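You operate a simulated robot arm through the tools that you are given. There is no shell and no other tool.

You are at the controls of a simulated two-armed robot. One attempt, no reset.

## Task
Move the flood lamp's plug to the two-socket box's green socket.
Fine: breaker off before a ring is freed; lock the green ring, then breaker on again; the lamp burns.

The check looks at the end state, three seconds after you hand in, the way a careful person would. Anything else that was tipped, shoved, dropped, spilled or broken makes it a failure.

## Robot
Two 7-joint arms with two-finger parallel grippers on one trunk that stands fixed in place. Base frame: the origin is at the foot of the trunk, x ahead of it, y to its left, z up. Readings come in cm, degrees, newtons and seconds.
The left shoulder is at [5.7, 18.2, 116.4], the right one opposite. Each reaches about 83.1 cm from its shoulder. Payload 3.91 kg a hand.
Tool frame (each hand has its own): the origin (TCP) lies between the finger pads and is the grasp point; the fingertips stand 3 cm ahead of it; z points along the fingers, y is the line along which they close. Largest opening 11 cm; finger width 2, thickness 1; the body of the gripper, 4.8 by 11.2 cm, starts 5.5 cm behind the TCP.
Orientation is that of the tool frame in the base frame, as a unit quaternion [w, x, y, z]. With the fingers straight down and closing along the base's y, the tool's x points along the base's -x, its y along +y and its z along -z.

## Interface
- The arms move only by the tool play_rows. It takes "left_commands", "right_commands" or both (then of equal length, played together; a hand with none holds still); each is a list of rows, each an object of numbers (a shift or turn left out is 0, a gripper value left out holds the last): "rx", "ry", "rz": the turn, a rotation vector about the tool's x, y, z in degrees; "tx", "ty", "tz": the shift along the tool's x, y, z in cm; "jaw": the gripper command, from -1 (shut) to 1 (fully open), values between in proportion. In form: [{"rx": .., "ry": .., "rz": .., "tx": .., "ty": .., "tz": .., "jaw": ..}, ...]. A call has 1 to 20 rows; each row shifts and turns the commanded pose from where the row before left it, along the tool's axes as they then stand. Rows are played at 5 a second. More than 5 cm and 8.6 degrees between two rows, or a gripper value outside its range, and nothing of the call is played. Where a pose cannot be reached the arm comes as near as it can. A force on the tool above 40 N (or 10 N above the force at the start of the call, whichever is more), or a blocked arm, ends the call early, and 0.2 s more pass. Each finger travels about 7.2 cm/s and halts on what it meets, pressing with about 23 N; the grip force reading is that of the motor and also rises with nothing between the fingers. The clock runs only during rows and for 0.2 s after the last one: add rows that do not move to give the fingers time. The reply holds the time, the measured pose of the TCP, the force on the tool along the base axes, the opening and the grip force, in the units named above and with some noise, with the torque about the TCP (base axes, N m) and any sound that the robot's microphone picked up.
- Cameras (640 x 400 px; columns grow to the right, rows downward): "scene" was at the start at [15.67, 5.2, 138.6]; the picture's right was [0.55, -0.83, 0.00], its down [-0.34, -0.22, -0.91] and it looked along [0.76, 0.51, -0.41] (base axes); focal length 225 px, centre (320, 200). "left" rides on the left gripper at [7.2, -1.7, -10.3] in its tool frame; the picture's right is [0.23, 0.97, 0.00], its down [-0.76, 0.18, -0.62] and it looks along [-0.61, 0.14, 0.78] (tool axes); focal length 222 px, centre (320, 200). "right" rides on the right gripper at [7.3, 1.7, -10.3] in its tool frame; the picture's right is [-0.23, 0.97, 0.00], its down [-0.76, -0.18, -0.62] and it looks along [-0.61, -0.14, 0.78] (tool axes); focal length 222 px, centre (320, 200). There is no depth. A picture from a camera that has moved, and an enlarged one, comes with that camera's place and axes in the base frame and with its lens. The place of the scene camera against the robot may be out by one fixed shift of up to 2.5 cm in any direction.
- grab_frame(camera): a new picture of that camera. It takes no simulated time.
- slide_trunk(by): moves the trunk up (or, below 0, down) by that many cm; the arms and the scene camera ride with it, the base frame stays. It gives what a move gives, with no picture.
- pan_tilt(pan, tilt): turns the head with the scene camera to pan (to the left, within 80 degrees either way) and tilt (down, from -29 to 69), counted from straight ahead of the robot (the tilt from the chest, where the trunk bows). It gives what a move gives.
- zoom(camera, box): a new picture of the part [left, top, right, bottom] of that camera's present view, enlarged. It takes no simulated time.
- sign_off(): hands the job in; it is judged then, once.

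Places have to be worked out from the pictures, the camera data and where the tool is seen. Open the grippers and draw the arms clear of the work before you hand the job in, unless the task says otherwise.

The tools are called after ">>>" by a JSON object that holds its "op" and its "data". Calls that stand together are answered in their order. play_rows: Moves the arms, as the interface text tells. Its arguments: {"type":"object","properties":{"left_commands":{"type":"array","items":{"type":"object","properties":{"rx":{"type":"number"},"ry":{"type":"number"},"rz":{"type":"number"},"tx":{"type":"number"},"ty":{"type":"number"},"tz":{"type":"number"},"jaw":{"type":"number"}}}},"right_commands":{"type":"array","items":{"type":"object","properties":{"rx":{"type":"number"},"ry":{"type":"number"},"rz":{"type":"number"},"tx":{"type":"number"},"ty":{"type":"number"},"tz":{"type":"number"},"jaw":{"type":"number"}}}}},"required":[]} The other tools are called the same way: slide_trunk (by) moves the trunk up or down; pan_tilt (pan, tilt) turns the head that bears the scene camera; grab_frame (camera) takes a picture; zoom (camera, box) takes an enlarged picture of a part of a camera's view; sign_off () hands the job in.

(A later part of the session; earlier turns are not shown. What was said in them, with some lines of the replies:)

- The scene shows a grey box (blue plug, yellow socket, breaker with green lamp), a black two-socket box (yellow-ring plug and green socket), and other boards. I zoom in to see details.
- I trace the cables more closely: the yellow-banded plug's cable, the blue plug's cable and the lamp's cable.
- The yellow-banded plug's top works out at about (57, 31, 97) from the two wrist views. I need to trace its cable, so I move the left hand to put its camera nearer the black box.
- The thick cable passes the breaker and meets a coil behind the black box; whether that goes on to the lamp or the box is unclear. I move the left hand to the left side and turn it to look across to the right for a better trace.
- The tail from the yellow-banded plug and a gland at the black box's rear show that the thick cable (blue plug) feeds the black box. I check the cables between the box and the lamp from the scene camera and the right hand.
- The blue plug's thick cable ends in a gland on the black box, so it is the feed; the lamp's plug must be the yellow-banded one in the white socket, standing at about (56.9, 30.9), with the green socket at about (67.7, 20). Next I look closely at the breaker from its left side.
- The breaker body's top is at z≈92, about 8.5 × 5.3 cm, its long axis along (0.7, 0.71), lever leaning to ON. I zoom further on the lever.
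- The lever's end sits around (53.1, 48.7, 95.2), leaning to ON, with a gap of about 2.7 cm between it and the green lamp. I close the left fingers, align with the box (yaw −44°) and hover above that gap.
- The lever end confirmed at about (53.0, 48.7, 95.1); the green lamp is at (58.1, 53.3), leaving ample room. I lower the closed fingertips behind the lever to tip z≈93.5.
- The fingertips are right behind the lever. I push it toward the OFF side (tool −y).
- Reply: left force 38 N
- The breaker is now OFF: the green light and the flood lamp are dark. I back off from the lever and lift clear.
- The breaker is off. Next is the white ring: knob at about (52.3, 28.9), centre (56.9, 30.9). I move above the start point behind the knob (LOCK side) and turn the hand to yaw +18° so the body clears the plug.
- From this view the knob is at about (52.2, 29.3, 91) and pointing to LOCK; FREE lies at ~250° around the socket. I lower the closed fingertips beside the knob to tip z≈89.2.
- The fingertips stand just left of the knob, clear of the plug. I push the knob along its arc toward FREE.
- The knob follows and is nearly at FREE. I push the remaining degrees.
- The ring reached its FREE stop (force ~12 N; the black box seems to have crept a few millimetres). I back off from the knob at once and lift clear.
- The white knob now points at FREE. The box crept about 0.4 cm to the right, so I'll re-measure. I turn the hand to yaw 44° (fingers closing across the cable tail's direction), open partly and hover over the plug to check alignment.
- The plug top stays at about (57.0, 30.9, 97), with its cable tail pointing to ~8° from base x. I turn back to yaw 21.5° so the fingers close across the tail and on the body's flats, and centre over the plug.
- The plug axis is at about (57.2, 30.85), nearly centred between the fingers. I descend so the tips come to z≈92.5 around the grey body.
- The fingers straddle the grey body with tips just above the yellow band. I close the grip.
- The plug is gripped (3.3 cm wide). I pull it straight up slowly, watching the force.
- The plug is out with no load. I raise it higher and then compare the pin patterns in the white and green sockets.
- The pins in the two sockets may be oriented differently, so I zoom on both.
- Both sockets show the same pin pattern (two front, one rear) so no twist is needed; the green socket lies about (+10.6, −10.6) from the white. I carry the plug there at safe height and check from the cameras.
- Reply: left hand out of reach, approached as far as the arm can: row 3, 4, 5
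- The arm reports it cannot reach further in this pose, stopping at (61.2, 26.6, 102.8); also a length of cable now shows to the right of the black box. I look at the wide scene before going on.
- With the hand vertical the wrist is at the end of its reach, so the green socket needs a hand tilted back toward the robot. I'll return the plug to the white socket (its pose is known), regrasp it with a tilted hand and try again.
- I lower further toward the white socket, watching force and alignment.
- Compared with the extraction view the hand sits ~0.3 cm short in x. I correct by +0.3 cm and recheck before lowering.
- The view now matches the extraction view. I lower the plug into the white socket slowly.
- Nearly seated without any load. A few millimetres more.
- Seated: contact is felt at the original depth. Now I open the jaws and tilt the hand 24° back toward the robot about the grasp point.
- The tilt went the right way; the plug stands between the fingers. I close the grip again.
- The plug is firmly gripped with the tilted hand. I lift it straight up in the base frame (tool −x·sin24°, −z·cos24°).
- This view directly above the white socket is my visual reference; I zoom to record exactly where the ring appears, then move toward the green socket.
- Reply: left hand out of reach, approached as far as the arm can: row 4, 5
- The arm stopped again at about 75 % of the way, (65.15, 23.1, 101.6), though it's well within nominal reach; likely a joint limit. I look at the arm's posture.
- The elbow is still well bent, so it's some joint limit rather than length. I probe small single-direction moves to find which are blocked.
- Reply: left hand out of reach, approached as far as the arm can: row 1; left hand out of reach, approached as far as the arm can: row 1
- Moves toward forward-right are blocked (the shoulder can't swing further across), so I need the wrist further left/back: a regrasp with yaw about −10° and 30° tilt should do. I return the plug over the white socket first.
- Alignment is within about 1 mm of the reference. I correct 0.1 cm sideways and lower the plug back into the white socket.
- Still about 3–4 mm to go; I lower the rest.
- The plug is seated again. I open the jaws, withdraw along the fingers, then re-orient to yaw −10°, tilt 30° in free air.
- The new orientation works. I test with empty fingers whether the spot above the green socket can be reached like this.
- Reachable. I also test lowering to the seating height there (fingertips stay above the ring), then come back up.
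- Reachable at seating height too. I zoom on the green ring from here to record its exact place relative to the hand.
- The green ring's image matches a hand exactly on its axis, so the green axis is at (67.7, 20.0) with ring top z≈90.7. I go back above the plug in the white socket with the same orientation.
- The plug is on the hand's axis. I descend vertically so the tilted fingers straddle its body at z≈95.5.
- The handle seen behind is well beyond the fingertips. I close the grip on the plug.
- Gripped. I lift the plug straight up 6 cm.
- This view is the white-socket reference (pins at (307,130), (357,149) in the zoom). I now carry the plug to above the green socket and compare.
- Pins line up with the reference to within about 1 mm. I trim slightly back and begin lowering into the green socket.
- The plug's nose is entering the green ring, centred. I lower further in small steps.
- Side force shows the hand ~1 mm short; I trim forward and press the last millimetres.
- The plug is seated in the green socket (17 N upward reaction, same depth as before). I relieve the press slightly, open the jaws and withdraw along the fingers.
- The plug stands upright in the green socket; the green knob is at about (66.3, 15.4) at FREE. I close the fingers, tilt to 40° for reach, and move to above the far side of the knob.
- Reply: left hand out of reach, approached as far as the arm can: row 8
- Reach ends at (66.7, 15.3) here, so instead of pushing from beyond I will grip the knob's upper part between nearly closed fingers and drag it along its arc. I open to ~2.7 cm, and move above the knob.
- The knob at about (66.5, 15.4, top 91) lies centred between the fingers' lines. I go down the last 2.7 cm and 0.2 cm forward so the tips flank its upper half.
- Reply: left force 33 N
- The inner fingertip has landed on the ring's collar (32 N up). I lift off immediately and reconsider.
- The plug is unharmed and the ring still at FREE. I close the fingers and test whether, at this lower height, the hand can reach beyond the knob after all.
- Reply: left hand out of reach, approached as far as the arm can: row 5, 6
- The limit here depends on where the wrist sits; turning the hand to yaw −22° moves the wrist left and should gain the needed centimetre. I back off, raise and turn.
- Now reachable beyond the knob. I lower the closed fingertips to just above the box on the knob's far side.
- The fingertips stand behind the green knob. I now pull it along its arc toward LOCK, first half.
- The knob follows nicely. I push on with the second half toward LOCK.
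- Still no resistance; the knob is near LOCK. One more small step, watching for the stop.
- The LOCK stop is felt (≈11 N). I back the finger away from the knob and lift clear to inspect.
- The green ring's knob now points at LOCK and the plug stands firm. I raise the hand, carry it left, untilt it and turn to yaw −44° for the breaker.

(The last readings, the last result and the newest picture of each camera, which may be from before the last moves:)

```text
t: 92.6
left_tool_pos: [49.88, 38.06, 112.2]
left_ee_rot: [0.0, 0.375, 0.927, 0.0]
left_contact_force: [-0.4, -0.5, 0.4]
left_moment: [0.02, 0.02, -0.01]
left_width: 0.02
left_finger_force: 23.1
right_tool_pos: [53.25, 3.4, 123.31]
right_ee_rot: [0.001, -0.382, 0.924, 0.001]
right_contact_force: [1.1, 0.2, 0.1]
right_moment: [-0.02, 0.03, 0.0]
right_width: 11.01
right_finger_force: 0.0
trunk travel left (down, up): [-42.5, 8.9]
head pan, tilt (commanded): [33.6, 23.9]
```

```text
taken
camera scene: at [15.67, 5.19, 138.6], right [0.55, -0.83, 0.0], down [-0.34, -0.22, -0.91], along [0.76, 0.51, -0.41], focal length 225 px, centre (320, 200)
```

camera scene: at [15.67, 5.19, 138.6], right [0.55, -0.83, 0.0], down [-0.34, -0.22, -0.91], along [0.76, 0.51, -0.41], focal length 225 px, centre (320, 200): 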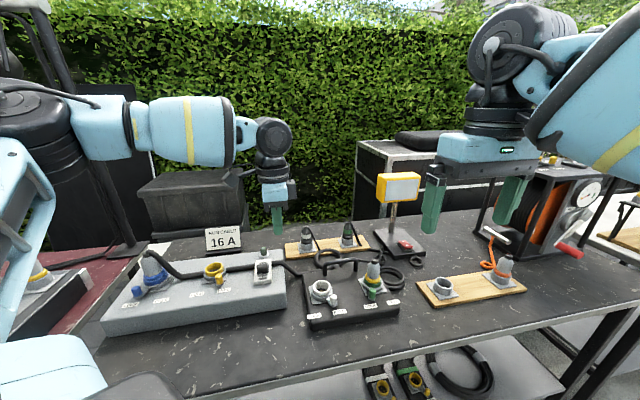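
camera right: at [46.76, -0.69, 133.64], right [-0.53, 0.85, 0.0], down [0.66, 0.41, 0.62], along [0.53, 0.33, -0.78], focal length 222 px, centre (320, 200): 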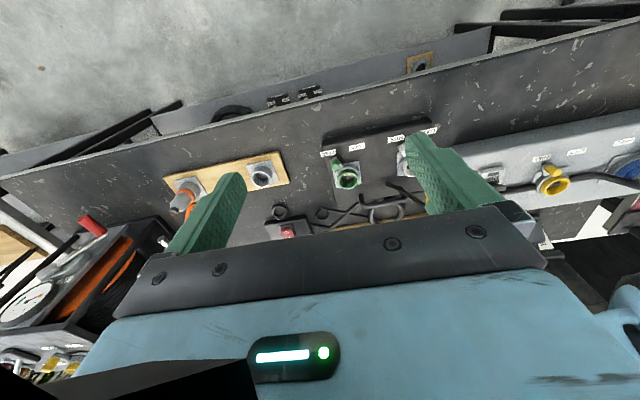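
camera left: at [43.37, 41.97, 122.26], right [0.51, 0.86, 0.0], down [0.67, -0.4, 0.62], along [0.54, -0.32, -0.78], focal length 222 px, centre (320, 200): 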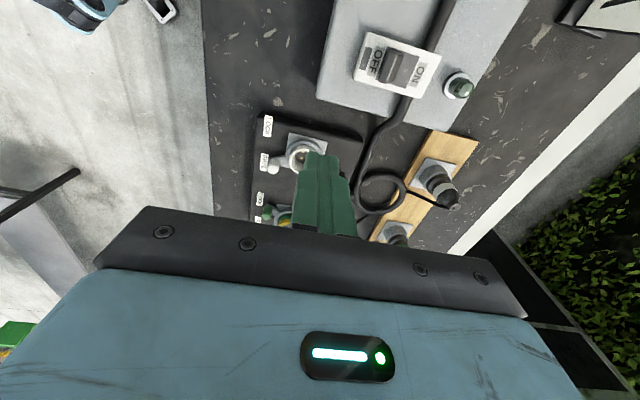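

Hand is upright again. I check the green socket and the ring closely before switching on.

>>> {"op": "zoom", "data": {"camera": "scene", "box": [300, 240, 410, 330]}}

>>> {"op": "zoom", "data": {"camera": "right", "box": [300, 130, 400, 220]}}

```text
4.44 times, centred on (355, 285) of scene
camera zoom: at [15.67, 5.19, 138.6], right [0.55, -0.83, 0.0], down [-0.34, -0.22, -0.91], along [0.76, 0.51, -0.41], focal length 1001 px, centre (164, -178)
```

zoom: 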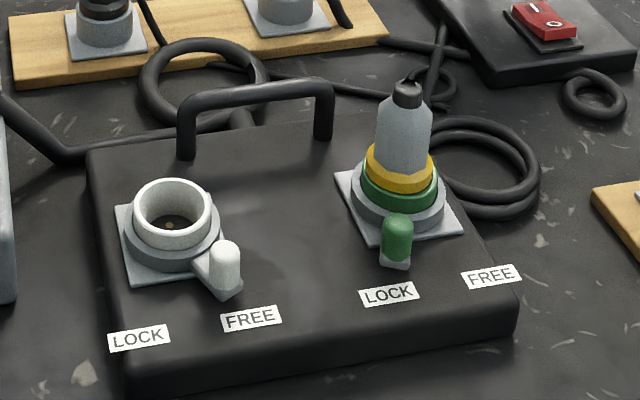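

```text
4.44 times, centred on (350, 175) of right
camera zoom: at [46.73, -0.71, 133.66], right [-0.53, 0.85, 0.0], down [0.66, 0.41, 0.62], along [0.53, 0.33, -0.78], focal length 987 px, centre (187, 311)
```

zoom: 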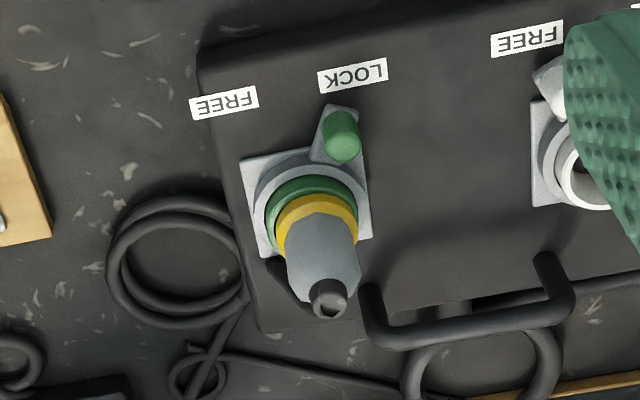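

Green ring is at LOCK, plug seated. I hover the closed fingers in front of the breaker lever (its OFF side).

>>> {"op": "play_rows", "data": {"left_commands": [{"tx": 2.52, "ty": 1.69}, {"tx": 2.52, "ty": 1.69}, {"tz": 3}, {"tz": 3}, {"tz": 2.5}, {}]}}

>>> {"op": "grab_frame", "data": {"camera": "left"}}

>>> {"op": "zoom", "data": {"camera": "left", "box": [240, 60, 440, 220]}}

```text
t: 94.0
left_tool_pos: [48.61, 43.92, 103.6]
left_ee_rot: [0.001, 0.375, 0.927, 0.0]
left_contact_force: [0.4, 0.3, 0.1]
left_moment: [-0.01, 0.0, 0.01]
left_width: 0.01
left_finger_force: 23.1
right_tool_pos: [53.19, 3.36, 123.4]
right_ee_rot: [0.002, -0.382, 0.924, 0.0]
right_contact_force: [0.4, 0.1, 0.8]
right_moment: [0.0, -0.02, 0.04]
right_width: 11.01
right_finger_force: 0.1
trunk travel left (down, up): [-42.5, 8.9]
head pan, tilt (commanded): [33.6, 23.9]
```

```text
taken
camera left: at [42.08, 47.85, 113.76], right [0.51, 0.86, 0.0], down [0.67, -0.4, 0.62], along [0.54, -0.32, -0.78], focal length 222 px, centre (320, 200)
```

left: 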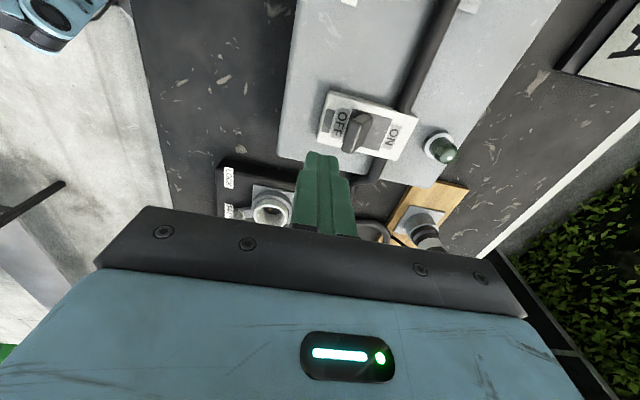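

```text
2.50 times, centred on (340, 140) of left
camera zoom: at [42.08, 47.85, 113.76], right [0.51, 0.86, 0.0], down [0.67, -0.4, 0.62], along [0.54, -0.32, -0.78], focal length 555 px, centre (270, 350)
```

zoom: 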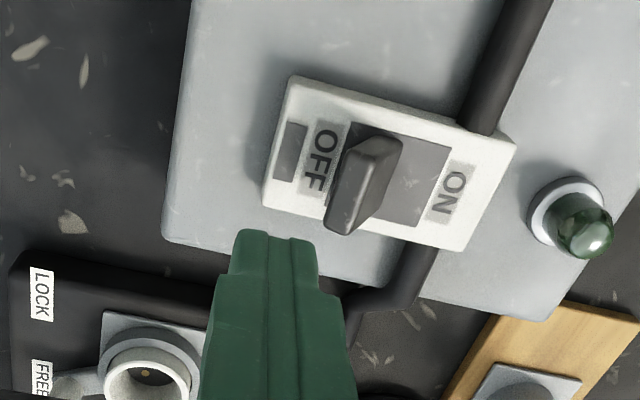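

The lever leans to OFF with its end around f≈−1.6; the fingers are 3 cm in front of it. I lower to tip z≈93.5 and push toward ON.

>>> {"op": "play_rows", "data": {"left_commands": [{"tz": 2.5}, {"tz": 2.5}, {"tz": 1.5}, {"tz": 0.5}, {}]}}

>>> {"op": "zoom", "data": {"camera": "left", "box": [240, 60, 440, 220]}}

```text
t: 95.2
left_tool_pos: [48.51, 43.86, 96.58]
left_ee_rot: [0.001, 0.374, 0.927, 0.0]
left_contact_force: [-0.2, -0.1, -0.3]
left_moment: [0.02, -0.02, 0.01]
left_width: 0.01
left_finger_force: 22.8
right_tool_pos: [53.15, 3.16, 123.36]
right_ee_rot: [0.001, -0.381, 0.924, 0.0]
right_contact_force: [-0.6, -0.2, -0.3]
right_moment: [-0.01, 0.03, -0.03]
right_width: 10.99
right_finger_force: 0.1
trunk travel left (down, up): [-42.5, 8.9]
head pan, tilt (commanded): [33.6, 23.9]
```

```text
2.50 times, centred on (340, 140) of left
camera zoom: at [42.03, 47.86, 106.77], right [0.51, 0.86, 0.0], down [0.67, -0.4, 0.62], along [0.54, -0.32, -0.78], focal length 555 px, centre (270, 350)
```

zoom: 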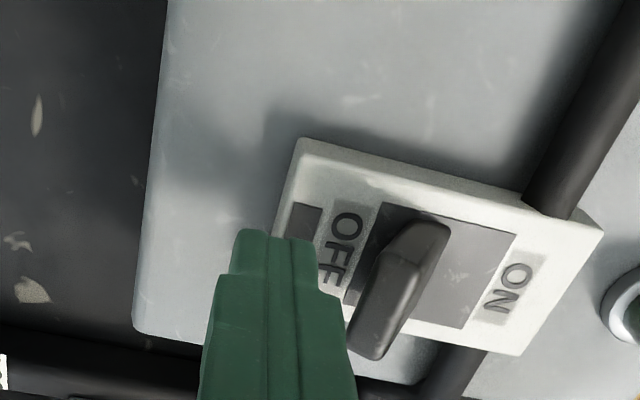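

>>> {"op": "play_rows", "data": {"left_commands": [{"ty": 0.6}, {"ty": 0.6}, {"ty": 0.6}, {"ty": 0.6}, {"ty": 0.5}, {"ty": 0.4}, {}]}}

>>> {"op": "zoom", "data": {"camera": "left", "box": [240, 60, 440, 220]}}

>>> {"op": "grab_frame", "data": {"camera": "scene"}}

```text
t: 96.8
left_tool_pos: [50.84, 46.33, 96.44]
left_ee_rot: [0.001, 0.374, 0.927, 0.0]
left_contact_force: [-0.2, -0.5, -0.5]
left_moment: [-0.02, -0.01, 0.03]
left_width: 0.0
left_finger_force: 23.0
right_tool_pos: [53.02, 3.38, 123.37]
right_ee_rot: [0.001, -0.382, 0.924, 0.0]
right_contact_force: [0.9, -0.1, 0.6]
right_moment: [-0.05, 0.01, 0.0]
right_width: 11.01
right_finger_force: 0.1
trunk travel left (down, up): [-42.5, 8.9]
head pan, tilt (commanded): [33.6, 23.9]
```

```text
2.50 times, centred on (340, 140) of left
camera zoom: at [44.37, 50.35, 106.62], right [0.51, 0.86, 0.0], down [0.67, -0.4, 0.62], along [0.54, -0.32, -0.78], focal length 555 px, centre (270, 350)
```

zoom: 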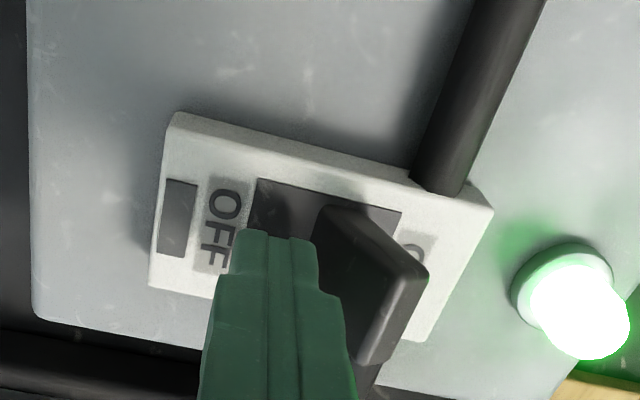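

```text
taken
camera scene: at [15.67, 5.2, 138.6], right [0.55, -0.83, 0.0], down [-0.34, -0.22, -0.91], along [0.76, 0.51, -0.41], focal length 225 px, centre (320, 200)
```

scene: 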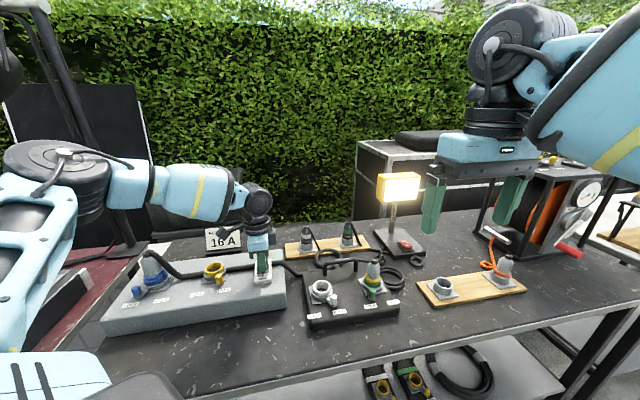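

The breaker is ON, the green light glows and the flood lamp burns. I back off, lift the left hand clear and open it.

>>> {"op": "play_rows", "data": {"left_commands": [{"ty": -0.8}, {"ty": -0.4, "tz": -1}, {"tz": -3}, {"tz": -4}, {"tz": -4}, {"tz": -4}, {"tz": -4, "jaw": 1}, {}, {}, {"tx": 2.5, "ty": -3}, {"tx": 2.5, "ty": -3}, {"tx": 2.5, "ty": -3}, {}]}}

>>> {"op": "grab_frame", "data": {"camera": "scene"}}

```text
t: 99.6
left_tool_pos: [38.26, 44.24, 116.33]
left_ee_rot: [0.0, 0.375, 0.927, 0.0]
left_contact_force: [-0.2, 0.7, -0.7]
left_moment: [0.0, 0.01, 0.02]
left_width: 11.01
left_finger_force: 0.1
right_tool_pos: [53.18, 3.32, 123.36]
right_ee_rot: [0.001, -0.382, 0.924, -0.001]
right_contact_force: [-0.6, -0.1, -0.2]
right_moment: [-0.01, 0.08, -0.01]
right_width: 10.99
right_finger_force: 0.0
trunk travel left (down, up): [-42.5, 8.9]
head pan, tilt (commanded): [33.6, 23.9]
```

```text
taken
camera scene: at [15.75, 5.18, 138.59], right [0.55, -0.83, 0.0], down [-0.34, -0.22, -0.91], along [0.76, 0.51, -0.41], focal length 225 px, centre (320, 200)
```

scene: 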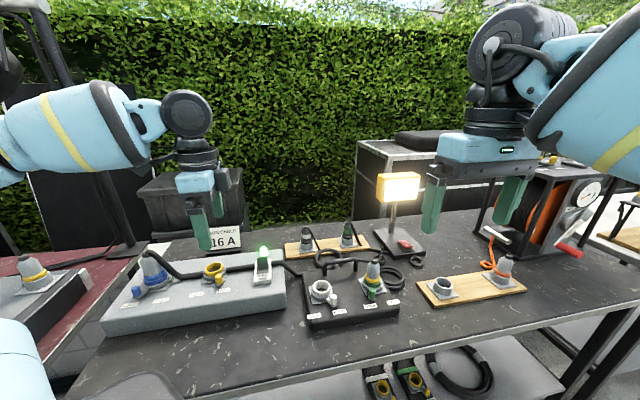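

Lamp burns with everything in place. I draw both arms back to where they began and check the final state in close-up.

>>> {"op": "play_rows", "data": {"left_commands": [{"tx": -0.235, "ty": -1.79, "tz": -2.675}, {"tx": -0.235, "ty": -1.79, "tz": -2.675}, {"tx": -0.235, "ty": -1.79, "tz": -2.675}, {"tx": -0.235, "ty": -1.79, "tz": -2.675}, {}], "right_commands": [{"tx": 2.51, "ty": 1.1, "tz": -0.5}, {"tx": 2.51, "ty": 1.1, "tz": -0.5}, {"tx": 2.51, "ty": 1.1, "tz": -0.5}, {"tx": 2.51, "ty": 1.1, "tz": -0.5}, {}]}}

>>> {"op": "zoom", "data": {"camera": "scene", "box": [260, 220, 420, 340]}}

>>> {"op": "zoom", "data": {"camera": "scene", "box": [100, 220, 300, 345]}}

>>> {"op": "grab_frame", "data": {"camera": "scene"}}

```text
t: 100.8
left_tool_pos: [34.07, 38.37, 127.13]
left_ee_rot: [0.0, 0.374, 0.928, -0.002]
left_contact_force: [0.3, 0.7, -0.5]
left_moment: [-0.01, 0.02, -0.01]
left_width: 11.0
left_finger_force: 0.0
right_tool_pos: [43.09, -0.53, 125.3]
right_ee_rot: [0.0, -0.382, 0.924, 0.0]
right_contact_force: [-0.3, 0.7, -0.5]
right_moment: [-0.01, 0.0, 0.0]
right_width: 10.99
right_finger_force: 0.1
trunk travel left (down, up): [-42.5, 8.9]
head pan, tilt (commanded): [33.6, 23.9]
```

```text
3.33 times, centred on (340, 280) of scene
camera zoom: at [15.75, 5.29, 138.58], right [0.55, -0.83, 0.0], down [-0.34, -0.22, -0.91], along [0.76, 0.51, -0.41], focal length 751 px, centre (253, -67)
```

zoom: 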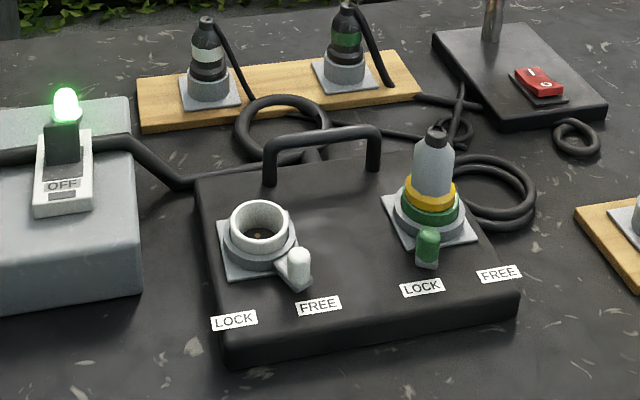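

```text
3.20 times, centred on (200, 282) of scene
camera zoom: at [15.75, 5.29, 138.58], right [0.55, -0.83, 0.0], down [-0.34, -0.22, -0.91], along [0.76, 0.51, -0.41], focal length 721 px, centre (704, -64)
```

zoom: 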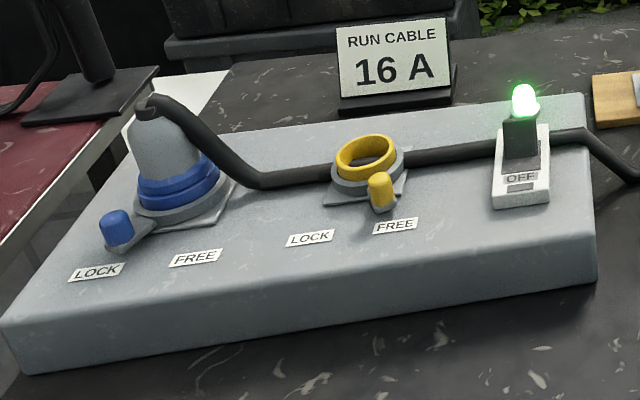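

```text
taken
camera scene: at [15.75, 5.29, 138.58], right [0.55, -0.83, 0.0], down [-0.34, -0.22, -0.91], along [0.76, 0.51, -0.41], focal length 225 px, centre (320, 200)
```

scene: 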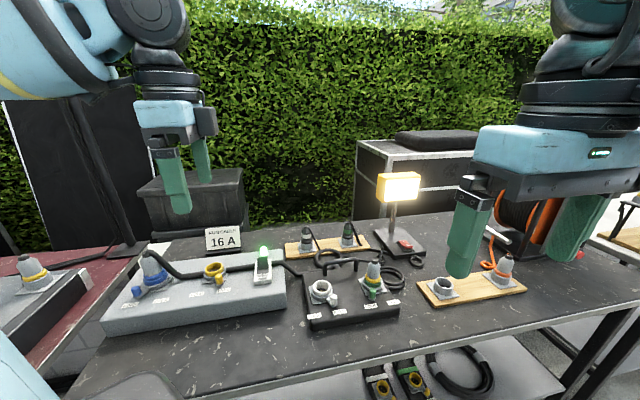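

The grey box and the other items match the first pictures; the black box has crept only about 3 mm. The plug is in the green socket, the green ring is at LOCK, the breaker is on, the lamp burns, and both hands are open and clear, so I hand in.

>>> {"op": "sign_off", "data": {}}

```text
The job is handed in.
```

The flood lamp's plug is now in the green socket of the black two-socket box. The green ring is at LOCK, the breaker is back on and the lamp burns.

- **Order:** I switched the breaker off before freeing the white ring, and switched it on again only after locking the green ring.
- **Which plug:** I took the yellow-banded plug in the white socket to be the lamp's. The blue plug's thick cable runs to the back of the black box, so it is the feed. The lamp went out with the breaker and came on again once the plug had been moved.
- **Extra handling:** The left arm could not reach the green socket with the hand upright. I put the plug back in the white socket twice to regrip it with a tilted hand.
- **Contact on the green ring:** While getting at the green knob, a fingertip pressed on the ring's collar at about 33 N for a moment. I saw no damage, and the ring turned freely afterwards.
- **Box position:** The black box shifted about 3 mm when the white ring hit its FREE stop, and I left it there. I saw no change in the other items.
- **White ring:** It is left at FREE, with its socket empty.

Both hands are open and back about where they started.
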